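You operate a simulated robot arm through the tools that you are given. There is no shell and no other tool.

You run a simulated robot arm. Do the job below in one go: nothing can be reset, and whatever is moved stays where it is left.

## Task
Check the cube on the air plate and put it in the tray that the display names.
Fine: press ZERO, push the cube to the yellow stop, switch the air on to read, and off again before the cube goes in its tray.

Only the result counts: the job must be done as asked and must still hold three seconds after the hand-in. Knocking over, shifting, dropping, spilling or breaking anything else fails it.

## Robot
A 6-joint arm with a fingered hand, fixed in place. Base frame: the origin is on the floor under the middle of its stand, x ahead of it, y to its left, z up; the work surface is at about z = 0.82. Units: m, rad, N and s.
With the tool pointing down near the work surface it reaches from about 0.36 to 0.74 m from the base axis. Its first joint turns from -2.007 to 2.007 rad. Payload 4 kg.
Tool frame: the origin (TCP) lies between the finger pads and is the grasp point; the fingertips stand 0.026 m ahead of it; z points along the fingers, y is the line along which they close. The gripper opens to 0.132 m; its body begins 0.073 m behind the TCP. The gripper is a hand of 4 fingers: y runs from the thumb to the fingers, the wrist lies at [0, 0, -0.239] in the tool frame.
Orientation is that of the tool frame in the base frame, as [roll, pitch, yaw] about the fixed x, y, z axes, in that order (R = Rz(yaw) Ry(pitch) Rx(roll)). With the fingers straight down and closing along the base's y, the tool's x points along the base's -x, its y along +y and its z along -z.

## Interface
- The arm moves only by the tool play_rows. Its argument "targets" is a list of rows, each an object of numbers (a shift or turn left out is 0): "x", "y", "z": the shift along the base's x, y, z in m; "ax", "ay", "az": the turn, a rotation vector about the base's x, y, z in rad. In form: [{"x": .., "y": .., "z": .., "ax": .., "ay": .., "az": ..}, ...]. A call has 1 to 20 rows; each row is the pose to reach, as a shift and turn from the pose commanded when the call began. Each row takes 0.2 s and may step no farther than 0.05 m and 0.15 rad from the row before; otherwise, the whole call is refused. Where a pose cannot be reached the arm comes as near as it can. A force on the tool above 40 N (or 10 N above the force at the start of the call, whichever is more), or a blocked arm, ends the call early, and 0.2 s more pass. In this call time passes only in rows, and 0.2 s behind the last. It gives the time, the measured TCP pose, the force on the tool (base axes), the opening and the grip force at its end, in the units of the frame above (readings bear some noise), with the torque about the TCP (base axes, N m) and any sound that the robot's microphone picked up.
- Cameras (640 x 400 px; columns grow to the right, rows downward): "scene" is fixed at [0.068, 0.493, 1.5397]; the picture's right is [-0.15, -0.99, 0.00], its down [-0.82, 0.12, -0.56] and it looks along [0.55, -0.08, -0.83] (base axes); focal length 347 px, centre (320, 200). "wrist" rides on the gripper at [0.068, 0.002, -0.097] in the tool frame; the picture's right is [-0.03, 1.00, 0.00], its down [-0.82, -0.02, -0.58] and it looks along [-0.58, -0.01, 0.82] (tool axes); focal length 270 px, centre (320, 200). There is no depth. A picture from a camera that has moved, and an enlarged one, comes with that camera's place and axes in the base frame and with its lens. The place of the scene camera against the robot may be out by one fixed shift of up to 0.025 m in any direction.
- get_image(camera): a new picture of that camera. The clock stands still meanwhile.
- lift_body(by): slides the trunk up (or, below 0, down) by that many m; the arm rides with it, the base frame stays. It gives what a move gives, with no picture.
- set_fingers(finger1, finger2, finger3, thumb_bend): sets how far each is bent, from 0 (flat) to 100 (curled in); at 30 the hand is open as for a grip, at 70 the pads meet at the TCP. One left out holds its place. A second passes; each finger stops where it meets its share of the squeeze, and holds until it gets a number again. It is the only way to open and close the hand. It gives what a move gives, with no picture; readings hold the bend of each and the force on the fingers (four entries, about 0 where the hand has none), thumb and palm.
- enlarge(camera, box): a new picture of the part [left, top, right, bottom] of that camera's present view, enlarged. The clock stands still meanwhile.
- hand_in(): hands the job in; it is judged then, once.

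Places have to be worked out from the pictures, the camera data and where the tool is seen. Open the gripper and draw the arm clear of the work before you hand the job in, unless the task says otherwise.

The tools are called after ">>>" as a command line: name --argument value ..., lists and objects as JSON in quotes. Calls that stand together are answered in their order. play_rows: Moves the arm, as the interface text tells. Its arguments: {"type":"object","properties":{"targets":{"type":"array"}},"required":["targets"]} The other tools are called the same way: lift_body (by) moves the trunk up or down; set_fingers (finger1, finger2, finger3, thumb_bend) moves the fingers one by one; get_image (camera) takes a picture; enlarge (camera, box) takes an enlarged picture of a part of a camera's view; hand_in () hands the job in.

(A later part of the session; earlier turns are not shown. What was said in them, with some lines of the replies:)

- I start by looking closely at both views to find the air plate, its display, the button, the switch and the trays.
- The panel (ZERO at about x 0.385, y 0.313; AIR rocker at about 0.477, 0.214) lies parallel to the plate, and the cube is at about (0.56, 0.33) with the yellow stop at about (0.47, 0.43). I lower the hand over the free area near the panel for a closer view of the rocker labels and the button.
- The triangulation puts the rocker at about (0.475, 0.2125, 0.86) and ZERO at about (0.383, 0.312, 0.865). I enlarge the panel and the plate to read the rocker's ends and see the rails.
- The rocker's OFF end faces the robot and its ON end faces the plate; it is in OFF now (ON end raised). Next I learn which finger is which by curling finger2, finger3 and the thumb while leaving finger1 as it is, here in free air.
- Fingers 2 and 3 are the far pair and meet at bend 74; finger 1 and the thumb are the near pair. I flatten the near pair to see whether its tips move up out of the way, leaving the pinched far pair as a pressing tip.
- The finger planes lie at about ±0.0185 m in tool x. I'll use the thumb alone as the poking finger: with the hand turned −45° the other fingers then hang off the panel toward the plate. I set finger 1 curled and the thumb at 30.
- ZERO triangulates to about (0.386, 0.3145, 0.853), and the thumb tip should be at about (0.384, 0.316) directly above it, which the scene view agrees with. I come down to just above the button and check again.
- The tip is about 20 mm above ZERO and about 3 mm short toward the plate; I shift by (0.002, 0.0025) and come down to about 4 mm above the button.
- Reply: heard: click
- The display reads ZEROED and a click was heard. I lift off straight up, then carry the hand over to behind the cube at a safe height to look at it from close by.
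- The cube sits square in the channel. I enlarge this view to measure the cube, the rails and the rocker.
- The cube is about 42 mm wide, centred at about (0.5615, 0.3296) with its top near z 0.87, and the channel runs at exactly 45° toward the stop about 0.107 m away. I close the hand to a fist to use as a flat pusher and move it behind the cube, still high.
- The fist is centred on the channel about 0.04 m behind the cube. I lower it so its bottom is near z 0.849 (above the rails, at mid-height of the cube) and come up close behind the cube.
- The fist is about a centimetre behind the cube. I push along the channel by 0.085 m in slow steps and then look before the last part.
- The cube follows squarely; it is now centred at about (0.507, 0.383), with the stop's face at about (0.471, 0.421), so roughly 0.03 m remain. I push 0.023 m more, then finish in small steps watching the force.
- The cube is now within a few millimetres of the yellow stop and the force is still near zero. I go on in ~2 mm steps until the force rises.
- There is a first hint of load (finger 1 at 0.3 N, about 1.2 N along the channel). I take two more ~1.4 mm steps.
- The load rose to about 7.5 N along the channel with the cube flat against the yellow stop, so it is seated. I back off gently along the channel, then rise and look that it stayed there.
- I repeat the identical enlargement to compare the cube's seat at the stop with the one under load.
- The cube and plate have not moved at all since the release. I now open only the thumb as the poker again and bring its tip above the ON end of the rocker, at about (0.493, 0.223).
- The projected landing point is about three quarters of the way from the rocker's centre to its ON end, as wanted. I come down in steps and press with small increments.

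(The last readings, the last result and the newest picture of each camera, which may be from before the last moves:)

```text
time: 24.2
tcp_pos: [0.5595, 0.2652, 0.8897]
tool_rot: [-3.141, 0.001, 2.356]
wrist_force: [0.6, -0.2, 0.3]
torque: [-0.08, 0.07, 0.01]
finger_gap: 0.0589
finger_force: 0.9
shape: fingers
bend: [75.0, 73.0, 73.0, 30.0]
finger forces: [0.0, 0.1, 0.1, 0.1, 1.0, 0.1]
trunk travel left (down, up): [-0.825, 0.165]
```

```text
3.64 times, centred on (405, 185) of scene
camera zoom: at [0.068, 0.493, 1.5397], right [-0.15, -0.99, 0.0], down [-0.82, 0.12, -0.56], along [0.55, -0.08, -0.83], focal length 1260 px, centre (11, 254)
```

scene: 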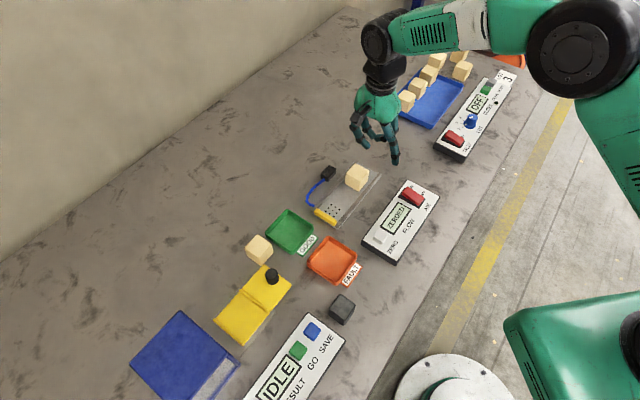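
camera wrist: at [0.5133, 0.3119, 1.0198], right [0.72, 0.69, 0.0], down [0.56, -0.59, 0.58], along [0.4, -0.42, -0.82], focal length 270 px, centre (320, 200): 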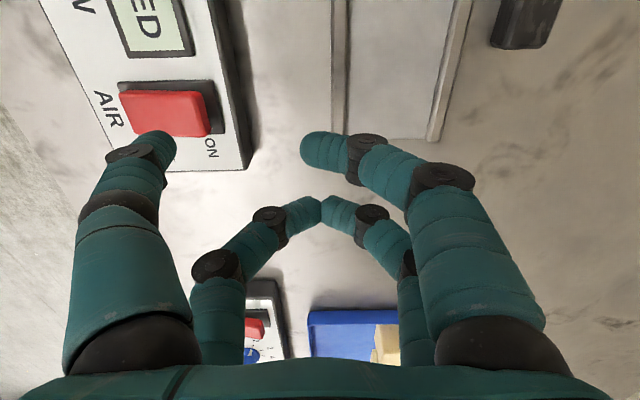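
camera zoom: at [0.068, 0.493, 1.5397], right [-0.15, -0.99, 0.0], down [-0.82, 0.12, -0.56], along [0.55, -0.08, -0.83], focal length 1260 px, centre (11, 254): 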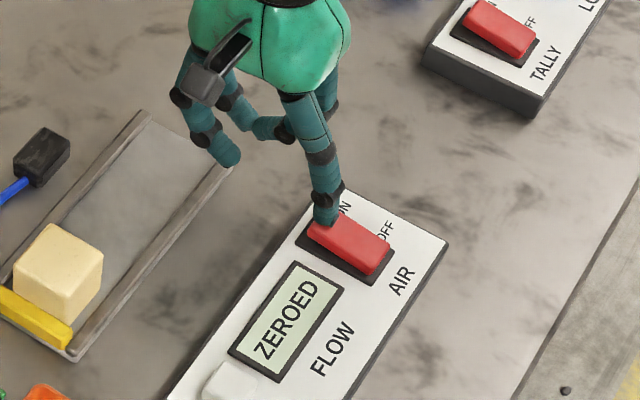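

Contact on the ON end is made (thumb about 1 N) but the rocker has not flipped yet. I press a few millimetres further.

>>> play_rows --targets '[{"z": -0.002}, {"z": -0.004}]'

>>> enlarge --camera "scene" --box '[350, 130, 460, 240]'

```text
time: 24.8
tcp_pos: [0.5601, 0.2658, 0.8845]
tool_rot: [3.141, 0.001, 2.355]
wrist_force: [-0.5, -0.9, 1.0]
torque: [-0.04, -0.02, -0.03]
finger_gap: 0.0584
finger_force: 0.1
shape: fingers
bend: [75.0, 73.0, 73.0, 30.0]
finger forces: [0.1, 0.2, 0.1, 0.0, 0.0, 0.0]
trunk travel left (down, up): [-0.825, 0.165]
```

```text
3.64 times, centred on (405, 185) of scene
camera zoom: at [0.068, 0.493, 1.5397], right [-0.15, -0.99, 0.0], down [-0.82, 0.12, -0.56], along [0.55, -0.08, -0.83], focal length 1260 px, centre (11, 254)
```

zoom: 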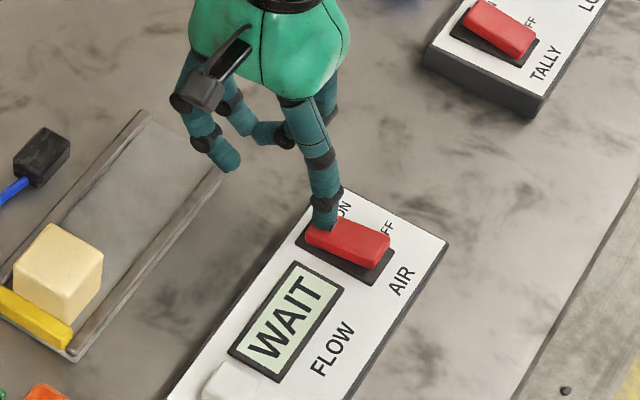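

The rocker flipped to ON and the display shows WAIT. I lift the thumb clear and let a little time pass for the reading.

>>> play_rows --targets '[{"z": 0.01}, {"z": 0.025}, {"z": 0.035}]'

>>> enlarge --camera "scene" --box '[290, 130, 460, 260]'

```text
time: 25.6
tcp_pos: [0.5598, 0.2621, 0.9189]
tool_rot: [3.141, 0.001, 2.356]
wrist_force: [-0.3, 0.4, -0.2]
torque: [0.02, 0.0, -0.02]
finger_gap: 0.0585
finger_force: 0.0
shape: fingers
bend: [75.0, 73.0, 73.0, 30.0]
finger forces: [0.0, 0.0, 0.1, 0.1, 0.0, 0.0]
trunk travel left (down, up): [-0.825, 0.165]
```

```text
3.08 times, centred on (375, 195) of scene
camera zoom: at [0.068, 0.493, 1.5397], right [-0.15, -0.99, 0.0], down [-0.82, 0.12, -0.56], along [0.55, -0.08, -0.83], focal length 1066 px, centre (151, 215)
```

zoom: 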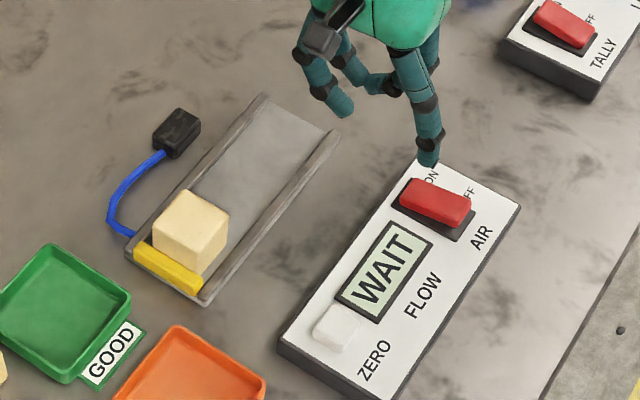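

Still WAIT; I let two seconds pass while shifting toward the OFF end, still well above the panel.

>>> play_rows --targets '[{"x": -0.005, "y": -0.005}, {"x": -0.01, "y": -0.01}, {"x": -0.015, "y": -0.015}, {"x": -0.02, "y": -0.02}, {"x": -0.024, "y": -0.024}, {"x": -0.024, "y": -0.024}, {"x": -0.024, "y": -0.024}, {"x": -0.024, "y": -0.024}, {"x": -0.024, "y": -0.024}]'

>>> enlarge --camera "scene" --box '[290, 130, 460, 260]'

>>> get_image --camera "wrist"

```text
time: 27.6
tcp_pos: [0.5362, 0.24, 0.9182]
tool_rot: [-3.141, 0.001, 2.354]
wrist_force: [0.2, -0.5, 0.1]
torque: [-0.01, 0.01, 0.0]
finger_gap: 0.0587
finger_force: 0.0
shape: fingers
bend: [75.0, 73.0, 73.0, 30.0]
finger forces: [0.0, 0.0, 0.0, 0.1, 0.1, 0.1]
trunk travel left (down, up): [-0.825, 0.165]
```

```text
3.08 times, centred on (375, 195) of scene
camera zoom: at [0.068, 0.493, 1.5397], right [-0.15, -0.99, 0.0], down [-0.82, 0.12, -0.56], along [0.55, -0.08, -0.83], focal length 1066 px, centre (151, 215)
```

zoom: 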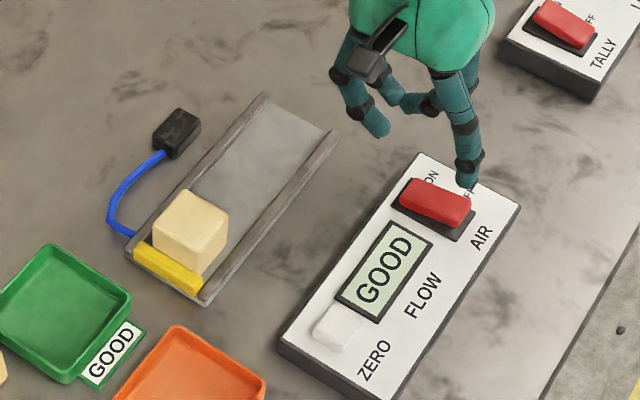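

```text
taken
camera wrist: at [0.4892, 0.2899, 1.0159], right [0.72, 0.69, 0.0], down [0.56, -0.59, 0.58], along [0.4, -0.42, -0.82], focal length 270 px, centre (320, 200)
```

wrist: 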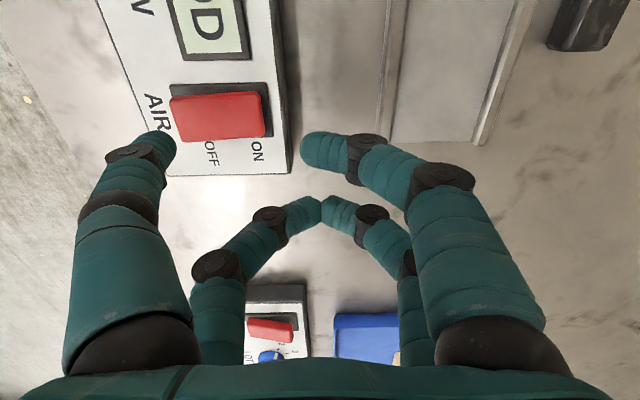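

The display reads GOOD with the air on. The thumb tip is now above the OFF end (target about 0.4685, 0.1985), so I come down to just above it and then press it in small steps.

>>> play_rows --targets '[{"x": -0.0015, "y": -0.002, "z": -0.012}, {"x": -0.0015, "y": -0.002, "z": -0.024}]'

>>> play_rows --targets '[{"z": -0.003}, {"z": -0.006}]'

>>> enlarge --camera "scene" --box '[350, 130, 460, 240]'

```text
time: 28.2
tcp_pos: [0.5362, 0.2402, 0.8934]
tool_rot: [3.141, 0.001, 2.356]
wrist_force: [0.2, 0.2, -0.6]
torque: [0.02, -0.01, -0.02]
finger_gap: 0.0587
finger_force: 0.0
shape: fingers
bend: [75.0, 73.0, 73.0, 30.0]
finger forces: [0.0, 0.0, 0.0, 0.0, 0.1, 0.1]
trunk travel left (down, up): [-0.825, 0.165]
```

```text
time: 28.8
tcp_pos: [0.536, 0.239, 0.889]
tool_rot: [3.141, -0.001, 2.356]
wrist_force: [0.4, 0.9, 1.8]
torque: [-0.01, 0.08, 0.0]
finger_gap: 0.0585
finger_force: 0.4
shape: fingers
bend: [75.0, 73.0, 73.0, 30.0]
finger forces: [0.1, 0.0, 0.1, 0.0, 0.9, 0.0]
trunk travel left (down, up): [-0.825, 0.165]
```

```text
3.64 times, centred on (405, 185) of scene
camera zoom: at [0.068, 0.493, 1.5397], right [-0.15, -0.99, 0.0], down [-0.82, 0.12, -0.56], along [0.55, -0.08, -0.83], focal length 1260 px, centre (11, 254)
```

zoom: 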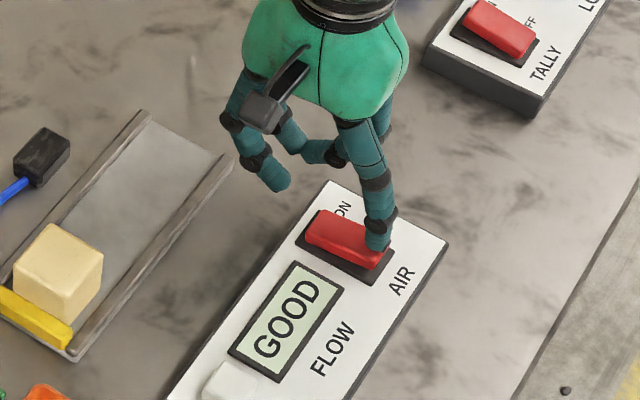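

The thumb touches the OFF end (about 0.9 N) and the display still says GOOD. I press a few millimetres further to flip the air off.

>>> play_rows --targets '[{"z": -0.002}, {"z": -0.004}]'

>>> enlarge --camera "scene" --box '[350, 130, 460, 240]'

```text
time: 29.4
tcp_pos: [0.5348, 0.2384, 0.8851]
tool_rot: [-3.141, 0.0, 2.356]
wrist_force: [0.9, -0.3, 0.4]
torque: [0.01, 0.01, 0.01]
finger_gap: 0.0588
finger_force: 0.1
shape: fingers
bend: [75.0, 73.0, 73.0, 30.0]
finger forces: [0.0, 0.0, 0.0, 0.1, 0.1, 0.0]
trunk travel left (down, up): [-0.825, 0.165]
```

```text
3.64 times, centred on (405, 185) of scene
camera zoom: at [0.068, 0.493, 1.5397], right [-0.15, -0.99, 0.0], down [-0.82, 0.12, -0.56], along [0.55, -0.08, -0.83], focal length 1260 px, centre (11, 254)
```

zoom: 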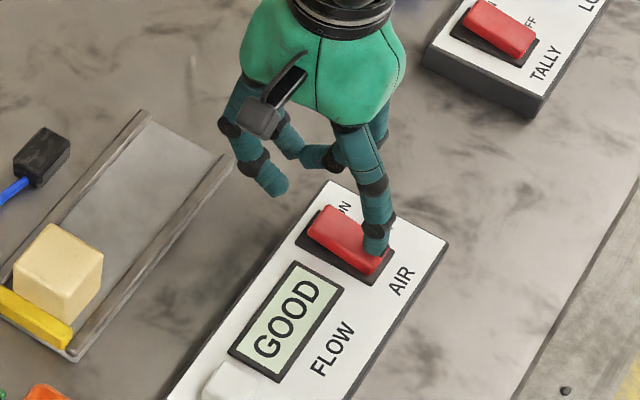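

The rocker is back in the OFF position and GOOD stays on the display. I lift the thumb straight up off the panel and check.

>>> play_rows --targets '[{"z": 0.015}, {"z": 0.04}, {"z": 0.07}, {"z": 0.08, "x": -0.005, "y": 0.025}, {"z": 0.08, "x": -0.013, "y": 0.06}, {"z": 0.08, "x": -0.022, "y": 0.095}, {"z": 0.08, "x": -0.03, "y": 0.13}, {"z": 0.08, "x": -0.036, "y": 0.152}]'

>>> set_fingers --finger1 40 --thumb_bend 40

>>> get_image --camera "wrist"

>>> get_image --camera "scene"

```text
time: 31.2
tcp_pos: [0.4968, 0.3911, 0.9669]
tool_rot: [3.141, 0.0, 2.356]
wrist_force: [0.3, -0.5, -0.5]
torque: [-0.01, -0.02, 0.0]
finger_gap: 0.0589
finger_force: 0.0
shape: fingers
bend: [75.0, 73.0, 73.0, 30.0]
finger forces: [0.0, 0.1, 0.0, 0.1, 0.0, 0.1]
trunk travel left (down, up): [-0.825, 0.165]
```

```text
time: 32.2
tcp_pos: [0.4953, 0.3912, 0.9674]
tool_rot: [3.141, -0.001, 2.356]
wrist_force: [-1.0, -0.6, -0.2]
torque: [0.02, -0.01, -0.01]
finger_gap: 0.0996
finger_force: 0.1
shape: fingers
bend: [40.0, 73.0, 73.0, 40.0]
finger forces: [0.0, 0.0, 0.0, 0.1, 0.0, 0.0]
trunk travel left (down, up): [-0.825, 0.165]
```

```text
taken
camera wrist: at [0.4485, 0.44, 1.0642], right [0.72, 0.69, 0.0], down [0.56, -0.59, 0.58], along [0.4, -0.42, -0.82], focal length 270 px, centre (320, 200)
```

wrist: 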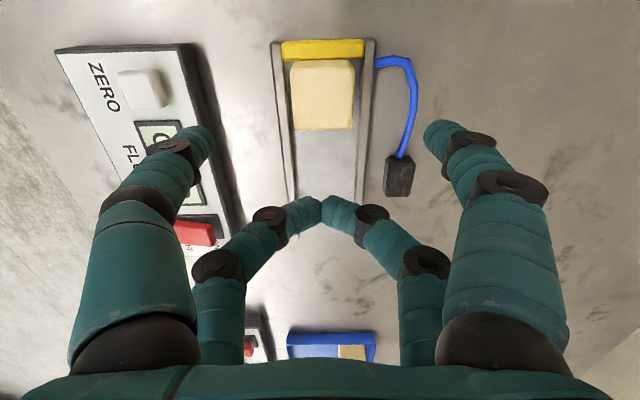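

```text
taken
```

scene: 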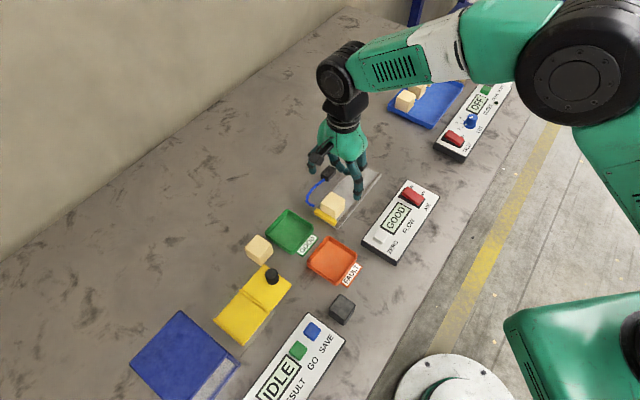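

The rocker is OFF, GOOD is shown, and the cube is against the stop. I enlarge this view to fix the cube's position for the grasp and to check the hose beside the plate.

>>> enlarge --camera "wrist" --box '[250, 20, 430, 200]'

>>> enlarge --camera "scene" --box '[240, 160, 400, 300]'

```text
2.22 times, centred on (340, 110) of wrist
camera zoom: at [0.4485, 0.44, 1.0642], right [0.72, 0.69, 0.0], down [0.56, -0.59, 0.58], along [0.4, -0.42, -0.82], focal length 601 px, centre (276, 400)
```

zoom: 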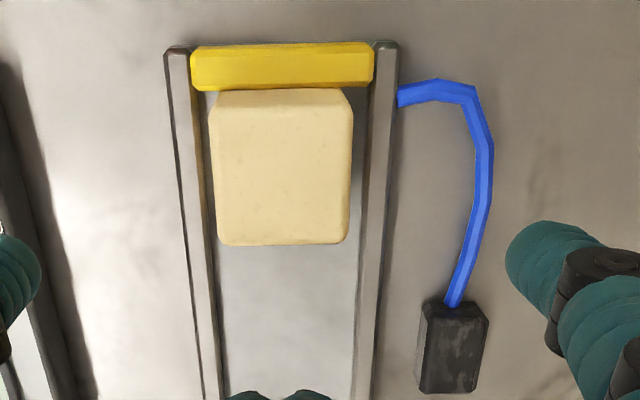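

```text
2.86 times, centred on (320, 230) of scene
camera zoom: at [0.068, 0.493, 1.5397], right [-0.15, -0.99, 0.0], down [-0.82, 0.12, -0.56], along [0.55, -0.08, -0.83], focal length 990 px, centre (320, 114)
```

zoom: 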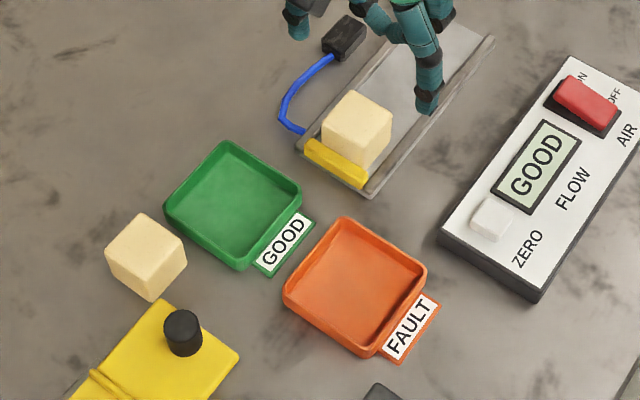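

The cube is centred at about (0.4846, 0.4045), and the hose runs about 0.077 m to the side, clear of fingers closed to a 0.08 m gap. I narrow the thumb/finger 1 pair to that gap and descend over the cube so that this pair straddles its middle.

>>> set_fingers --finger1 46 --thumb_bend 46

>>> play_rows --targets '[{"x": 0.0028, "y": 0.0005, "z": -0.02}, {"x": 0.0028, "y": 0.0005, "z": -0.045}, {"x": 0.0028, "y": 0.0005, "z": -0.062}]'

>>> get_image --camera "wrist"

>>> enlarge --camera "scene" --box '[280, 130, 400, 240]'

```text
time: 33.2
tcp_pos: [0.4948, 0.3908, 0.9667]
tool_rot: [-3.141, 0.0, 2.356]
wrist_force: [0.5, -0.7, 0.5]
torque: [0.0, -0.01, 0.02]
finger_gap: 0.0803
finger_force: 0.1
shape: fingers
bend: [46.0, 73.0, 73.0, 46.0]
finger forces: [0.0, 0.0, 0.1, 0.0, 0.0, 0.1]
trunk travel left (down, up): [-0.825, 0.165]
```

```text
time: 34.0
tcp_pos: [0.4999, 0.3913, 0.9025]
tool_rot: [3.141, 0.0, 2.356]
wrist_force: [-0.4, 0.0, -0.4]
torque: [0.0, 0.0, 0.02]
finger_gap: 0.0802
finger_force: 0.1
shape: fingers
bend: [46.0, 73.0, 73.0, 46.0]
finger forces: [0.1, 0.0, 0.1, 0.0, 0.0, 0.0]
trunk travel left (down, up): [-0.825, 0.165]
```

```text
taken
camera wrist: at [0.4528, 0.4409, 1.0008], right [0.72, 0.69, 0.0], down [0.56, -0.59, 0.58], along [0.4, -0.42, -0.82], focal length 270 px, centre (320, 200)
```

wrist: 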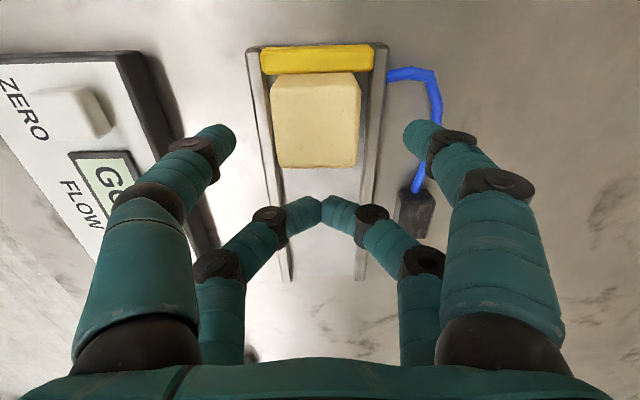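

```text
3.64 times, centred on (340, 185) of scene
camera zoom: at [0.068, 0.493, 1.5397], right [-0.15, -0.99, 0.0], down [-0.82, 0.12, -0.56], along [0.55, -0.08, -0.83], focal length 1260 px, centre (247, 254)
```

zoom: 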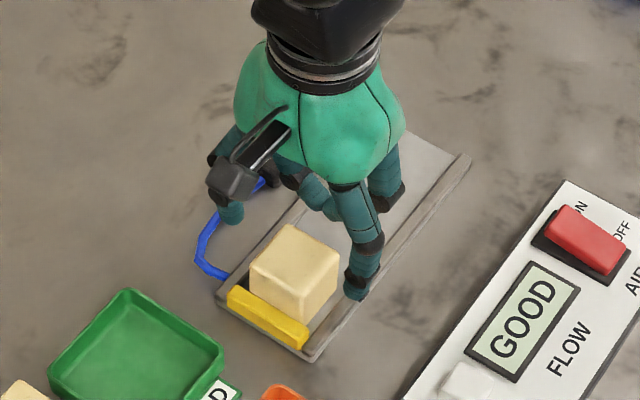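

The pair is centred over the cube (about 20 mm ahead of the TCP along the channel, as planned). I descend the last 30 mm, watching the force.

>>> play_rows --targets '[{"z": -0.01, "x": -0.0005, "y": -0.0005}, {"z": -0.02, "x": -0.0007, "y": -0.0007}, {"z": -0.027, "x": -0.0007, "y": -0.0007}, {"z": -0.031, "x": -0.0007, "y": -0.0007}]'

>>> get_image --camera "wrist"

>>> enlarge --camera "scene" --box '[280, 130, 400, 240]'

```text
time: 35.0
tcp_pos: [0.5001, 0.3914, 0.8725]
tool_rot: [3.14, -0.001, 2.356]
wrist_force: [0.3, 0.3, 0.0]
torque: [-0.03, 0.01, -0.02]
finger_gap: 0.0799
finger_force: 0.1
shape: fingers
bend: [46.0, 73.0, 73.0, 46.0]
finger forces: [0.1, 0.1, 0.0, 0.0, 0.0, 0.0]
trunk travel left (down, up): [-0.825, 0.165]
```

```text
taken
camera wrist: at [0.4536, 0.4412, 0.9695], right [0.72, 0.69, 0.0], down [0.56, -0.59, 0.58], along [0.4, -0.42, -0.82], focal length 270 px, centre (320, 200)
```

wrist: 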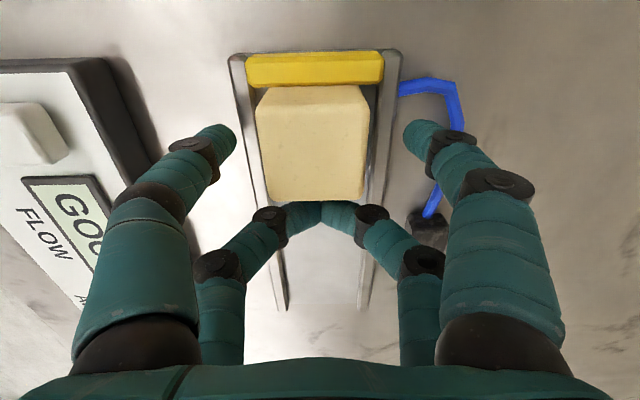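

```text
3.64 times, centred on (340, 185) of scene
camera zoom: at [0.068, 0.493, 1.5397], right [-0.15, -0.99, 0.0], down [-0.82, 0.12, -0.56], along [0.55, -0.08, -0.83], focal length 1260 px, centre (247, 254)
```

zoom: 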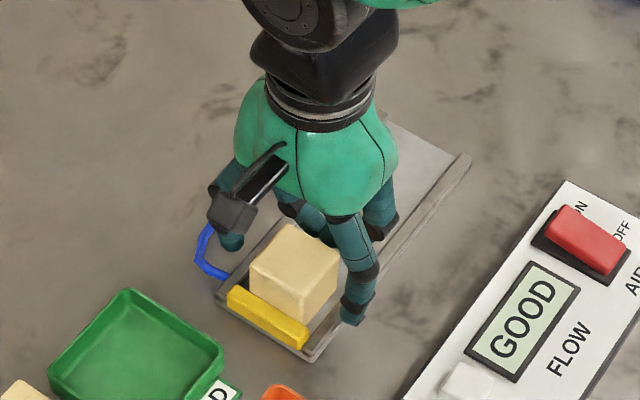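

The pair flanks the cube with the cube about 2.6 mm off toward the thumb; I shift sideways by that amount to centre it and then close thumb and finger 1.

>>> play_rows --targets '[{"x": -0.0018, "y": -0.0018}]'

>>> set_fingers --finger1 58 --thumb_bend 58

>>> get_image --camera "wrist"

```text
time: 35.4
tcp_pos: [0.4986, 0.3902, 0.8733]
tool_rot: [-3.14, -0.001, 2.356]
wrist_force: [0.3, 0.0, -0.5]
torque: [-0.03, 0.02, 0.03]
finger_gap: 0.08
finger_force: 0.0
shape: fingers
bend: [46.0, 73.0, 73.0, 46.0]
finger forces: [0.1, 0.1, 0.1, 0.0, 0.0, 0.0]
trunk travel left (down, up): [-0.825, 0.165]
```

```text
time: 36.4
tcp_pos: [0.4982, 0.3898, 0.8734]
tool_rot: [3.141, 0.0, 2.356]
wrist_force: [0.1, 0.3, 0.1]
torque: [0.0, 0.01, -0.03]
finger_gap: 0.0442
finger_force: 0.3
shape: fingers
bend: [56.0, 73.0, 73.0, 57.0]
finger forces: [0.3, 0.0, 0.1, 0.1, 0.2, 0.0]
trunk travel left (down, up): [-0.825, 0.165]
```

```text
taken
camera wrist: at [0.4519, 0.439, 0.9701], right [0.72, 0.69, 0.0], down [0.56, -0.59, 0.58], along [0.4, -0.42, -0.82], focal length 270 px, centre (320, 200)
```

wrist: 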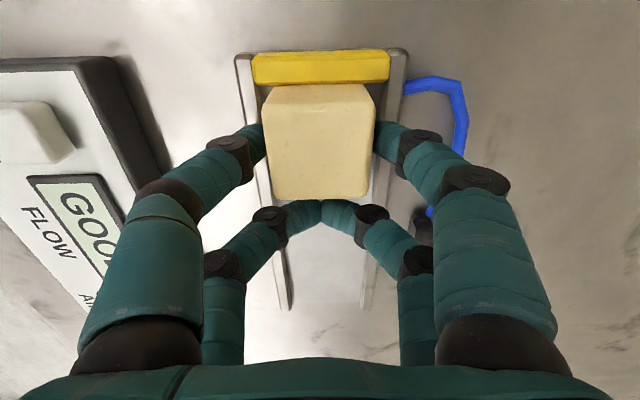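

Both sides touch the cube at a gap of 44 mm with hardly any force. I now close on it for a firm grip.

>>> set_fingers --finger1 70 --thumb_bend 70

>>> play_rows --targets '[{"z": 0.004}, {"z": 0.01}]'

>>> get_image --camera "wrist"

>>> enlarge --camera "scene" --box '[280, 130, 400, 240]'

```text
time: 37.4
tcp_pos: [0.4984, 0.3902, 0.8734]
tool_rot: [3.141, -0.001, 2.356]
wrist_force: [-0.3, -0.9, 0.6]
torque: [0.01, 0.0, 0.0]
finger_gap: 0.0395
finger_force: 9.5
shape: fingers
bend: [55.0, 73.0, 73.0, 65.0]
finger forces: [9.7, 0.0, 0.0, 0.1, 9.8, 0.1]
trunk travel left (down, up): [-0.825, 0.165]
```

```text
time: 38.0
tcp_pos: [0.4982, 0.3893, 0.8832]
tool_rot: [-3.14, 0.002, 2.356]
wrist_force: [0.8, 0.0, -1.0]
torque: [0.03, -0.01, -0.01]
finger_gap: 0.0397
finger_force: 9.7
shape: fingers
bend: [55.0, 73.0, 73.0, 65.0]
finger forces: [9.7, 0.0, 0.0, 0.1, 9.7, 0.0]
trunk travel left (down, up): [-0.825, 0.165]
```

```text
taken
camera wrist: at [0.451, 0.4384, 0.9792], right [0.72, 0.69, 0.0], down [0.56, -0.59, 0.58], along [0.4, -0.42, -0.82], focal length 270 px, centre (320, 200)
```

wrist: 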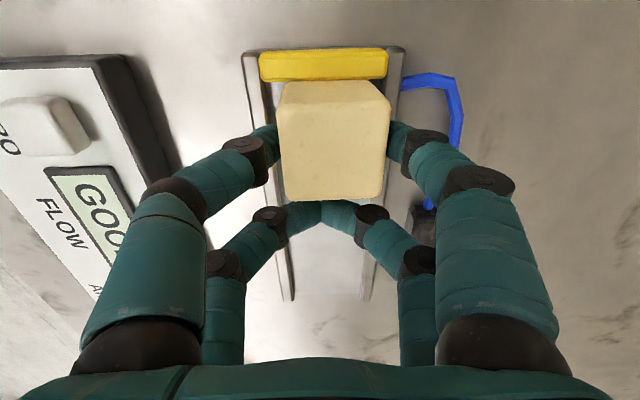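

```text
3.64 times, centred on (340, 185) of scene
camera zoom: at [0.068, 0.493, 1.5397], right [-0.15, -0.99, 0.0], down [-0.82, 0.12, -0.56], along [0.55, -0.08, -0.83], focal length 1260 px, centre (247, 254)
```

zoom: 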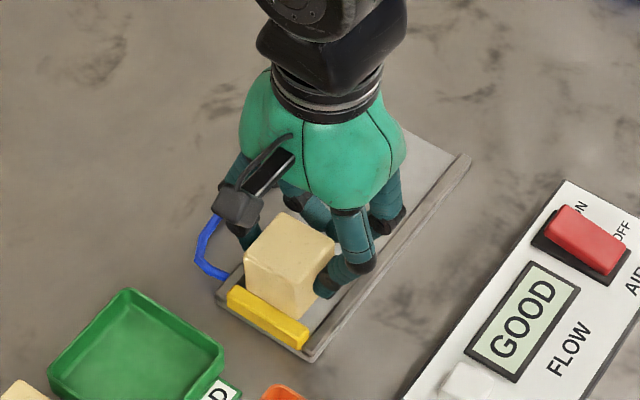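

The cube is lifted and held at about 9.7 N. I raise it well clear and carry it toward the GOOD tray, which I place at about (0.437, 0.5125).

>>> play_rows --targets '[{"z": 0.015}, {"z": 0.035}, {"z": 0.055}, {"z": 0.07}, {"z": 0.075, "x": -0.008, "y": 0.016}, {"z": 0.075, "x": -0.02, "y": 0.04}, {"z": 0.075, "x": -0.03, "y": 0.062}, {"z": 0.075, "x": -0.04, "y": 0.084}, {"z": 0.075, "x": -0.048, "y": 0.1}, {"z": 0.075, "x": -0.05, "y": 0.105}]'

>>> get_image --camera "wrist"

>>> enlarge --camera "scene" --box '[230, 140, 390, 290]'

```text
time: 40.2
tcp_pos: [0.4495, 0.4945, 0.9577]
tool_rot: [-3.141, 0.002, 2.358]
wrist_force: [1.1, 0.3, -0.8]
torque: [0.0, -0.03, -0.01]
finger_gap: 0.0396
finger_force: 9.3
shape: fingers
bend: [55.0, 73.0, 73.0, 65.0]
finger forces: [9.8, 0.0, 0.1, 0.0, 9.8, 0.1]
trunk travel left (down, up): [-0.825, 0.165]
```

```text
taken
camera wrist: at [0.4028, 0.5437, 1.0554], right [0.72, 0.69, 0.0], down [0.56, -0.59, 0.58], along [0.4, -0.42, -0.82], focal length 270 px, centre (320, 200)
```

wrist: 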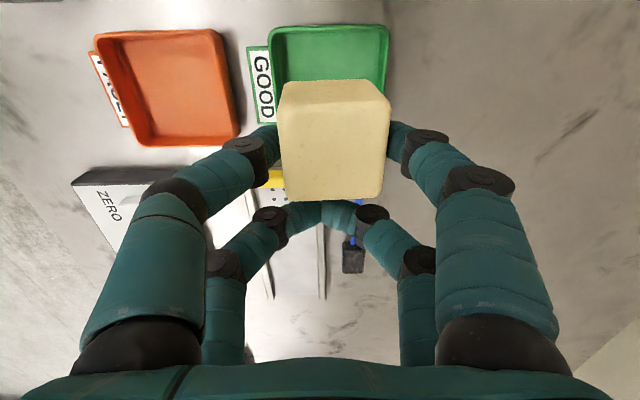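

```text
2.67 times, centred on (310, 215) of scene
camera zoom: at [0.068, 0.493, 1.5397], right [-0.15, -0.99, 0.0], down [-0.82, 0.12, -0.56], along [0.55, -0.08, -0.83], focal length 924 px, centre (347, 160)
```

zoom: 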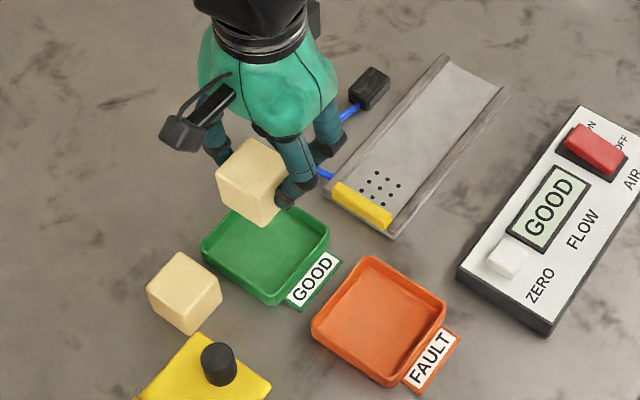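

The cube's centre lies within about a millimetre of the GOOD tray's centre (about 0.439, 0.513) and is aligned with it. I lower straight down most of the way and look.

>>> play_rows --targets '[{"z": -0.02}, {"z": -0.04}, {"z": -0.055}, {"z": -0.065}]'

>>> get_image --camera "wrist"

>>> enlarge --camera "scene" --box '[240, 170, 360, 280]'

```text
time: 41.2
tcp_pos: [0.4498, 0.4945, 0.8929]
tool_rot: [3.141, 0.0, 2.356]
wrist_force: [0.4, -1.1, 0.0]
torque: [0.0, -0.02, 0.01]
finger_gap: 0.0395
finger_force: 9.9
shape: fingers
bend: [55.0, 73.0, 73.0, 65.0]
finger forces: [9.7, 0.1, 0.1, 0.0, 9.8, 0.0]
trunk travel left (down, up): [-0.825, 0.165]
```

```text
taken
camera wrist: at [0.4025, 0.544, 0.9898], right [0.72, 0.69, 0.0], down [0.56, -0.59, 0.58], along [0.4, -0.42, -0.82], focal length 270 px, centre (320, 200)
```

wrist: 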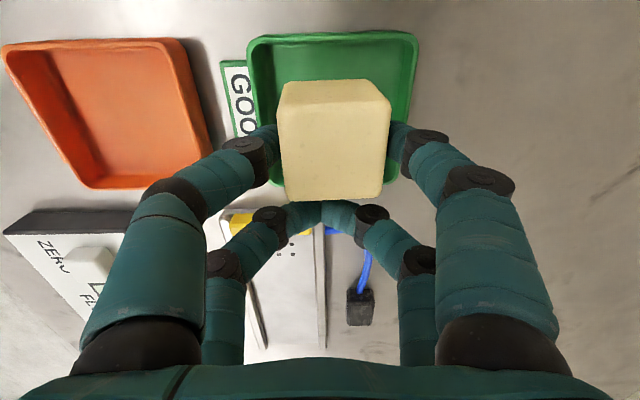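

```text
3.64 times, centred on (300, 225) of scene
camera zoom: at [0.068, 0.493, 1.5397], right [-0.15, -0.99, 0.0], down [-0.82, 0.12, -0.56], along [0.55, -0.08, -0.83], focal length 1260 px, centre (393, 109)
```

zoom: 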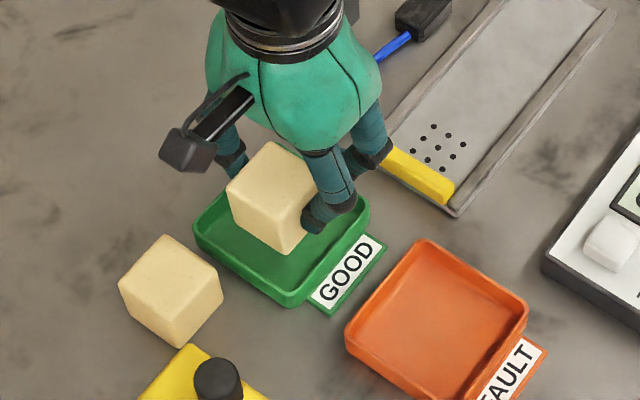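

The cube is centred in the tray opening, its bottom about 2.5 cm above the tray floor. I lower further in small steps, watching for the first touch.

>>> play_rows --targets '[{"z": -0.006}, {"z": -0.012}, {"z": -0.015}]'

>>> enlarge --camera "scene" --box '[250, 180, 340, 260]'

>>> get_image --camera "wrist"

```text
time: 42.0
tcp_pos: [0.4479, 0.496, 0.8757]
tool_rot: [-3.141, -0.002, 2.356]
wrist_force: [0.9, -0.4, -0.1]
torque: [0.03, 0.0, -0.01]
finger_gap: 0.0394
finger_force: 9.2
shape: fingers
bend: [55.0, 73.0, 73.0, 65.0]
finger forces: [9.7, 0.0, 0.0, 0.0, 9.7, 0.1]
trunk travel left (down, up): [-0.825, 0.165]
```

```text
5.00 times, centred on (295, 220) of scene
camera zoom: at [0.068, 0.493, 1.5397], right [-0.15, -0.99, 0.0], down [-0.82, 0.12, -0.56], along [0.55, -0.08, -0.83], focal length 1733 px, centre (445, 100)
```

zoom: 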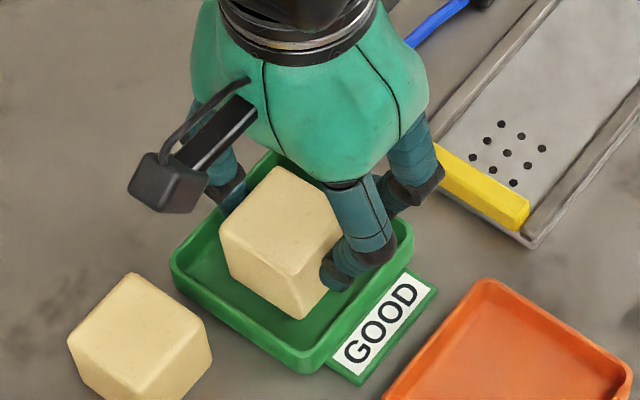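

```text
taken
camera wrist: at [0.4012, 0.5445, 0.974], right [0.72, 0.69, 0.0], down [0.56, -0.59, 0.58], along [0.4, -0.42, -0.82], focal length 270 px, centre (320, 200)
```

wrist: 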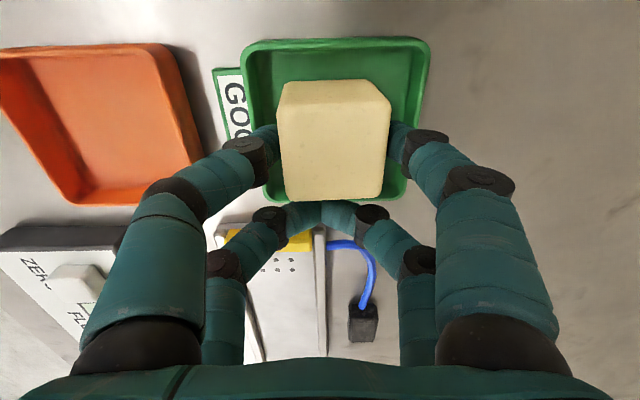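

No contact yet; the fingertips should still be several millimetres above the tray rim. I go down 3 mm more and check the force.

>>> play_rows --targets '[{"z": -0.0015}, {"z": -0.003}]'

>>> enlarge --camera "scene" --box '[270, 190, 330, 250]'

```text
time: 42.6
tcp_pos: [0.4486, 0.4944, 0.8756]
tool_rot: [3.141, 0.001, 2.357]
wrist_force: [-0.4, -0.6, 0.2]
torque: [-0.01, -0.03, 0.04]
finger_gap: 0.0396
finger_force: 10.2
shape: fingers
bend: [55.0, 73.0, 73.0, 65.0]
finger forces: [9.7, 0.0, 0.0, 0.0, 9.7, 0.0]
trunk travel left (down, up): [-0.825, 0.165]
```

```text
6.67 times, centred on (300, 220) of scene
camera zoom: at [0.068, 0.493, 1.5397], right [-0.15, -0.99, 0.0], down [-0.82, 0.12, -0.56], along [0.55, -0.08, -0.83], focal length 2310 px, centre (453, 67)
```

zoom: 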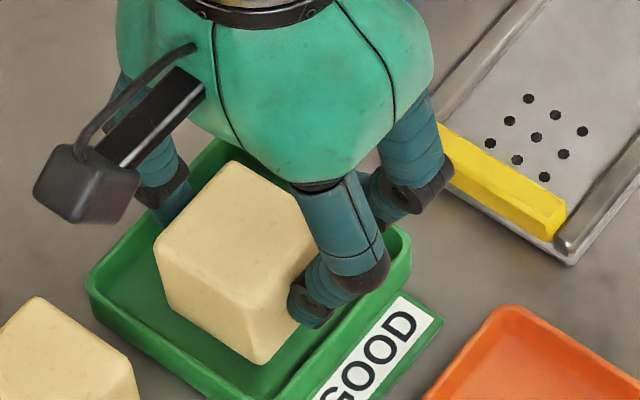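

Still no touch, the cube is about 4 mm above the tray floor. I release it by opening thumb and finger 1 only slightly, so the fingers stay inside the tray rim.

>>> set_fingers --finger1 51 --thumb_bend 58

>>> get_image --camera "wrist"

>>> enlarge --camera "scene" --box '[270, 190, 330, 250]'

```text
time: 43.6
tcp_pos: [0.4479, 0.4947, 0.8752]
tool_rot: [3.141, 0.001, 2.358]
wrist_force: [-0.1, 1.2, 0.3]
torque: [-0.02, 0.01, 0.01]
finger_gap: 0.0506
finger_force: 1.0
shape: fingers
bend: [51.0, 73.0, 73.0, 58.0]
finger forces: [0.0, 0.0, 0.0, 0.0, 0.9, 0.0]
trunk travel left (down, up): [-0.825, 0.165]
```

```text
taken
camera wrist: at [0.4004, 0.5442, 0.9714], right [0.72, 0.69, 0.0], down [0.56, -0.59, 0.58], along [0.4, -0.42, -0.82], focal length 270 px, centre (320, 200)
```

wrist: 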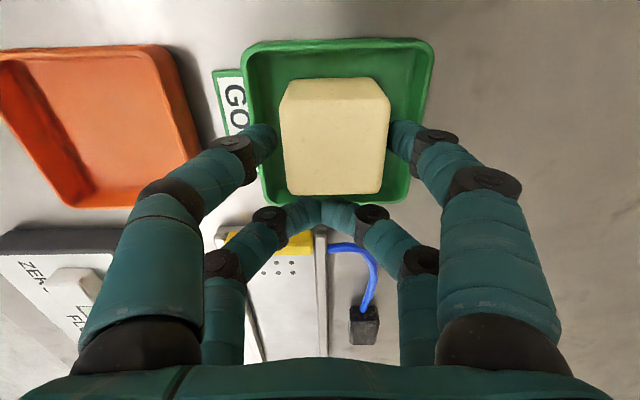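

```text
6.67 times, centred on (300, 220) of scene
camera zoom: at [0.068, 0.493, 1.5397], right [-0.15, -0.99, 0.0], down [-0.82, 0.12, -0.56], along [0.55, -0.08, -0.83], focal length 2310 px, centre (453, 67)
```

zoom: 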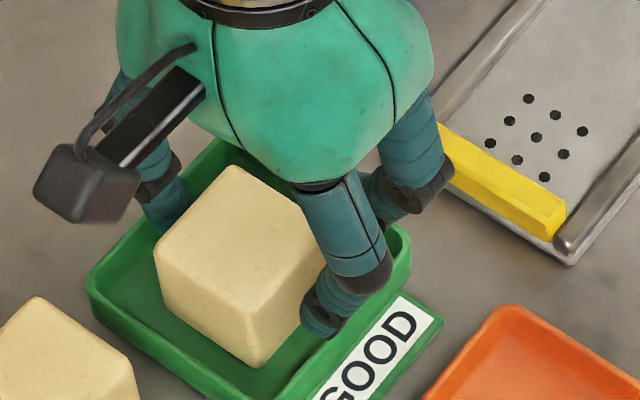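

The cube has settled in the tray; the thumb still shows about 0.9 N of light contact. I rise straight up by a few millimetres and check whether that goes away.

>>> play_rows --targets '[{"z": 0.002}, {"z": 0.004}]'

>>> enlarge --camera "scene" --box '[270, 190, 330, 250]'

```text
time: 44.2
tcp_pos: [0.4482, 0.494, 0.8777]
tool_rot: [-3.141, 0.0, 2.356]
wrist_force: [-0.1, 0.4, -0.7]
torque: [0.03, -0.03, 0.0]
finger_gap: 0.0518
finger_force: 0.0
shape: fingers
bend: [51.0, 73.0, 73.0, 57.0]
finger forces: [0.0, 0.1, 0.1, 0.0, 0.0, 0.0]
trunk travel left (down, up): [-0.825, 0.165]
```

```text
6.67 times, centred on (300, 220) of scene
camera zoom: at [0.068, 0.493, 1.5397], right [-0.15, -0.99, 0.0], down [-0.82, 0.12, -0.56], along [0.55, -0.08, -0.83], focal length 2310 px, centre (453, 67)
```

zoom: 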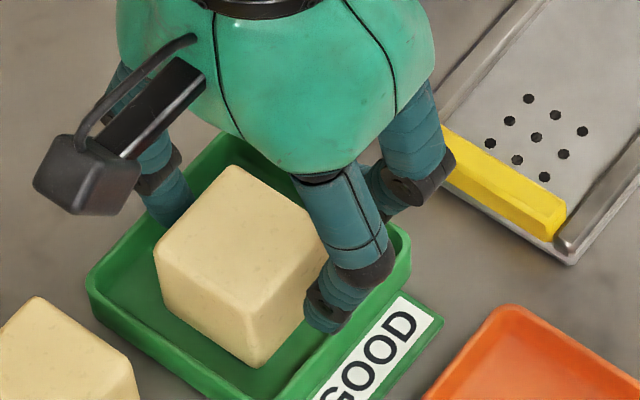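

All contact forces are zero now, and the cube and tray have not moved. I rise straight up, well clear of the tray, before opening the hand.

>>> play_rows --targets '[{"z": 0.01}, {"z": 0.025}, {"z": 0.05}, {"z": 0.08}, {"z": 0.11}, {"z": 0.14}]'

>>> set_fingers --finger1 30 --finger2 30 --finger3 30 --thumb_bend 30

>>> get_image --camera "wrist"

>>> get_image --camera "scene"

```text
time: 45.6
tcp_pos: [0.448, 0.4934, 1.0204]
tool_rot: [3.141, 0.001, 2.355]
wrist_force: [0.8, -0.5, -0.1]
torque: [0.0, 0.01, 0.04]
finger_gap: 0.0518
finger_force: 0.0
shape: fingers
bend: [51.0, 73.0, 73.0, 57.0]
finger forces: [0.0, 0.0, 0.0, 0.1, 0.0, 0.0]
trunk travel left (down, up): [-0.825, 0.165]
```

```text
time: 46.6
tcp_pos: [0.4468, 0.4941, 1.0206]
tool_rot: [-3.14, 0.0, 2.356]
wrist_force: [0.2, -0.3, 0.7]
torque: [0.01, -0.02, 0.0]
finger_gap: 0.1325
finger_force: 0.1
shape: fingers
bend: [30.0, 30.0, 30.0, 30.0]
finger forces: [0.0, 0.0, 0.0, 0.0, 0.0, 0.1]
trunk travel left (down, up): [-0.825, 0.165]
```

```text
taken
camera wrist: at [0.4008, 0.5432, 1.1172], right [0.72, 0.69, 0.0], down [0.56, -0.59, 0.58], along [0.4, -0.42, -0.82], focal length 270 px, centre (320, 200)
```

wrist: 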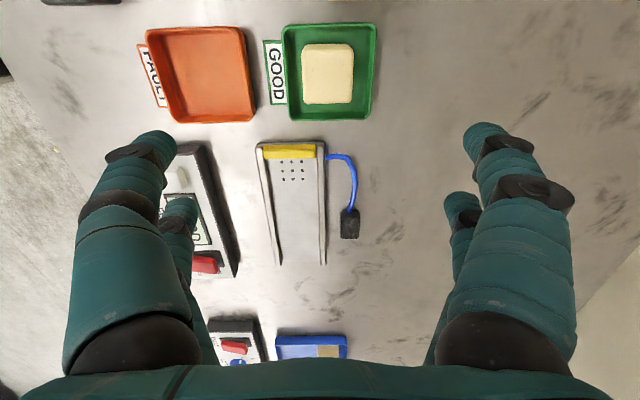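

```text
taken
```

scene: 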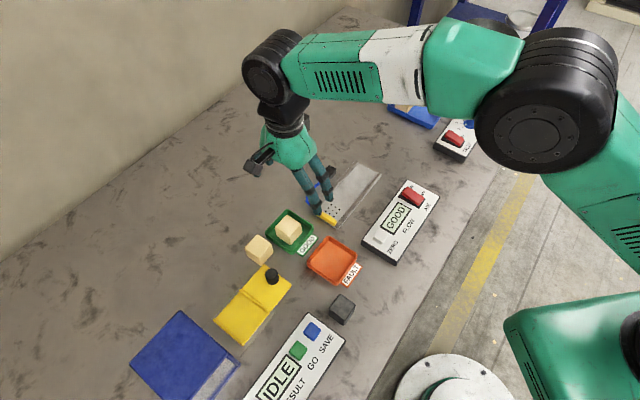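

The cube lies inside the GOOD tray, the rocker is OFF, and everything else stands where it was. I draw the arm up and back to clear the work area, then make a last check.

>>> play_rows --targets '[{"z": 0.03}, {"z": 0.07}, {"z": 0.11}, {"z": 0.12, "y": -0.04}, {"z": 0.12, "y": -0.085}, {"z": 0.12, "y": -0.13}, {"z": 0.12, "y": -0.175}, {"z": 0.12, "y": -0.22}, {"z": 0.12, "y": -0.25}]'

>>> get_image --camera "scene"

>>> enlarge --camera "scene" --box '[220, 130, 460, 300]'

```text
time: 48.6
tcp_pos: [0.4481, 0.242, 1.1358]
tool_rot: [-3.141, 0.0, 2.358]
wrist_force: [-0.3, -0.3, 0.3]
torque: [0.01, -0.02, 0.01]
finger_gap: 0.1326
finger_force: 0.1
shape: fingers
bend: [30.0, 30.0, 30.0, 30.0]
finger forces: [0.0, 0.1, 0.0, 0.1, 0.1, 0.0]
trunk travel left (down, up): [-0.825, 0.165]
```

```text
taken
```

scene: 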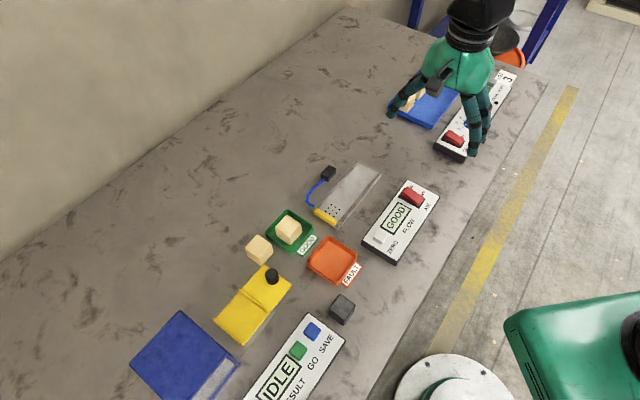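

```text
2.35 times, centred on (340, 215) of scene
camera zoom: at [0.068, 0.493, 1.5397], right [-0.15, -0.99, 0.0], down [-0.82, 0.12, -0.56], along [0.55, -0.08, -0.83], focal length 815 px, centre (273, 165)
```

zoom: 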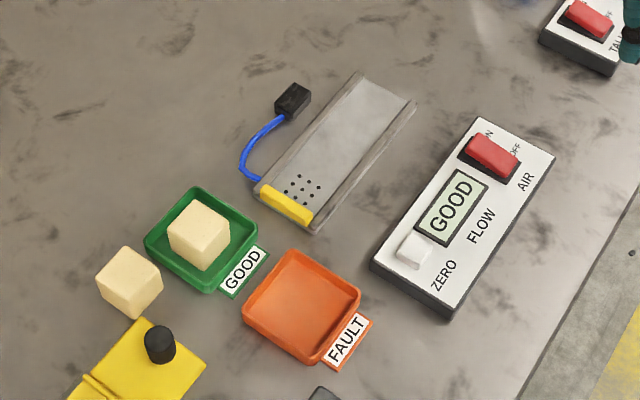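

The final view shows the cube flat in the GOOD tray, the air switched off, the display on GOOD, and the trays, plate and panels in their original places, with the hand open and clear. I hand the job in.

>>> hand_in

```text
The job is handed in.
```

The cube read GOOD on the air plate and is now in the green GOOD tray. I handed the job in, but no verdict came back.

- **Zero:** I pressed ZERO, heard a click, and the display showed ZEROED.
- **Stop:** I pushed the cube along the channel until it met the yellow stop. It stayed there after I backed off.
- **Reading:** I switched the air on. The display showed WAIT and then GOOD.
- **Air off:** I switched the air off before lifting the cube. GOOD stayed on the display.
- **Tray:** I released the cube a few millimetres above the tray floor. The thumb showed about 0.9 N of light contact as the fingers opened, and neither the cube nor the tray moved.

In the last picture, the plate, panel, trays and nearby objects were where they started. The hand was open and clear of the work.
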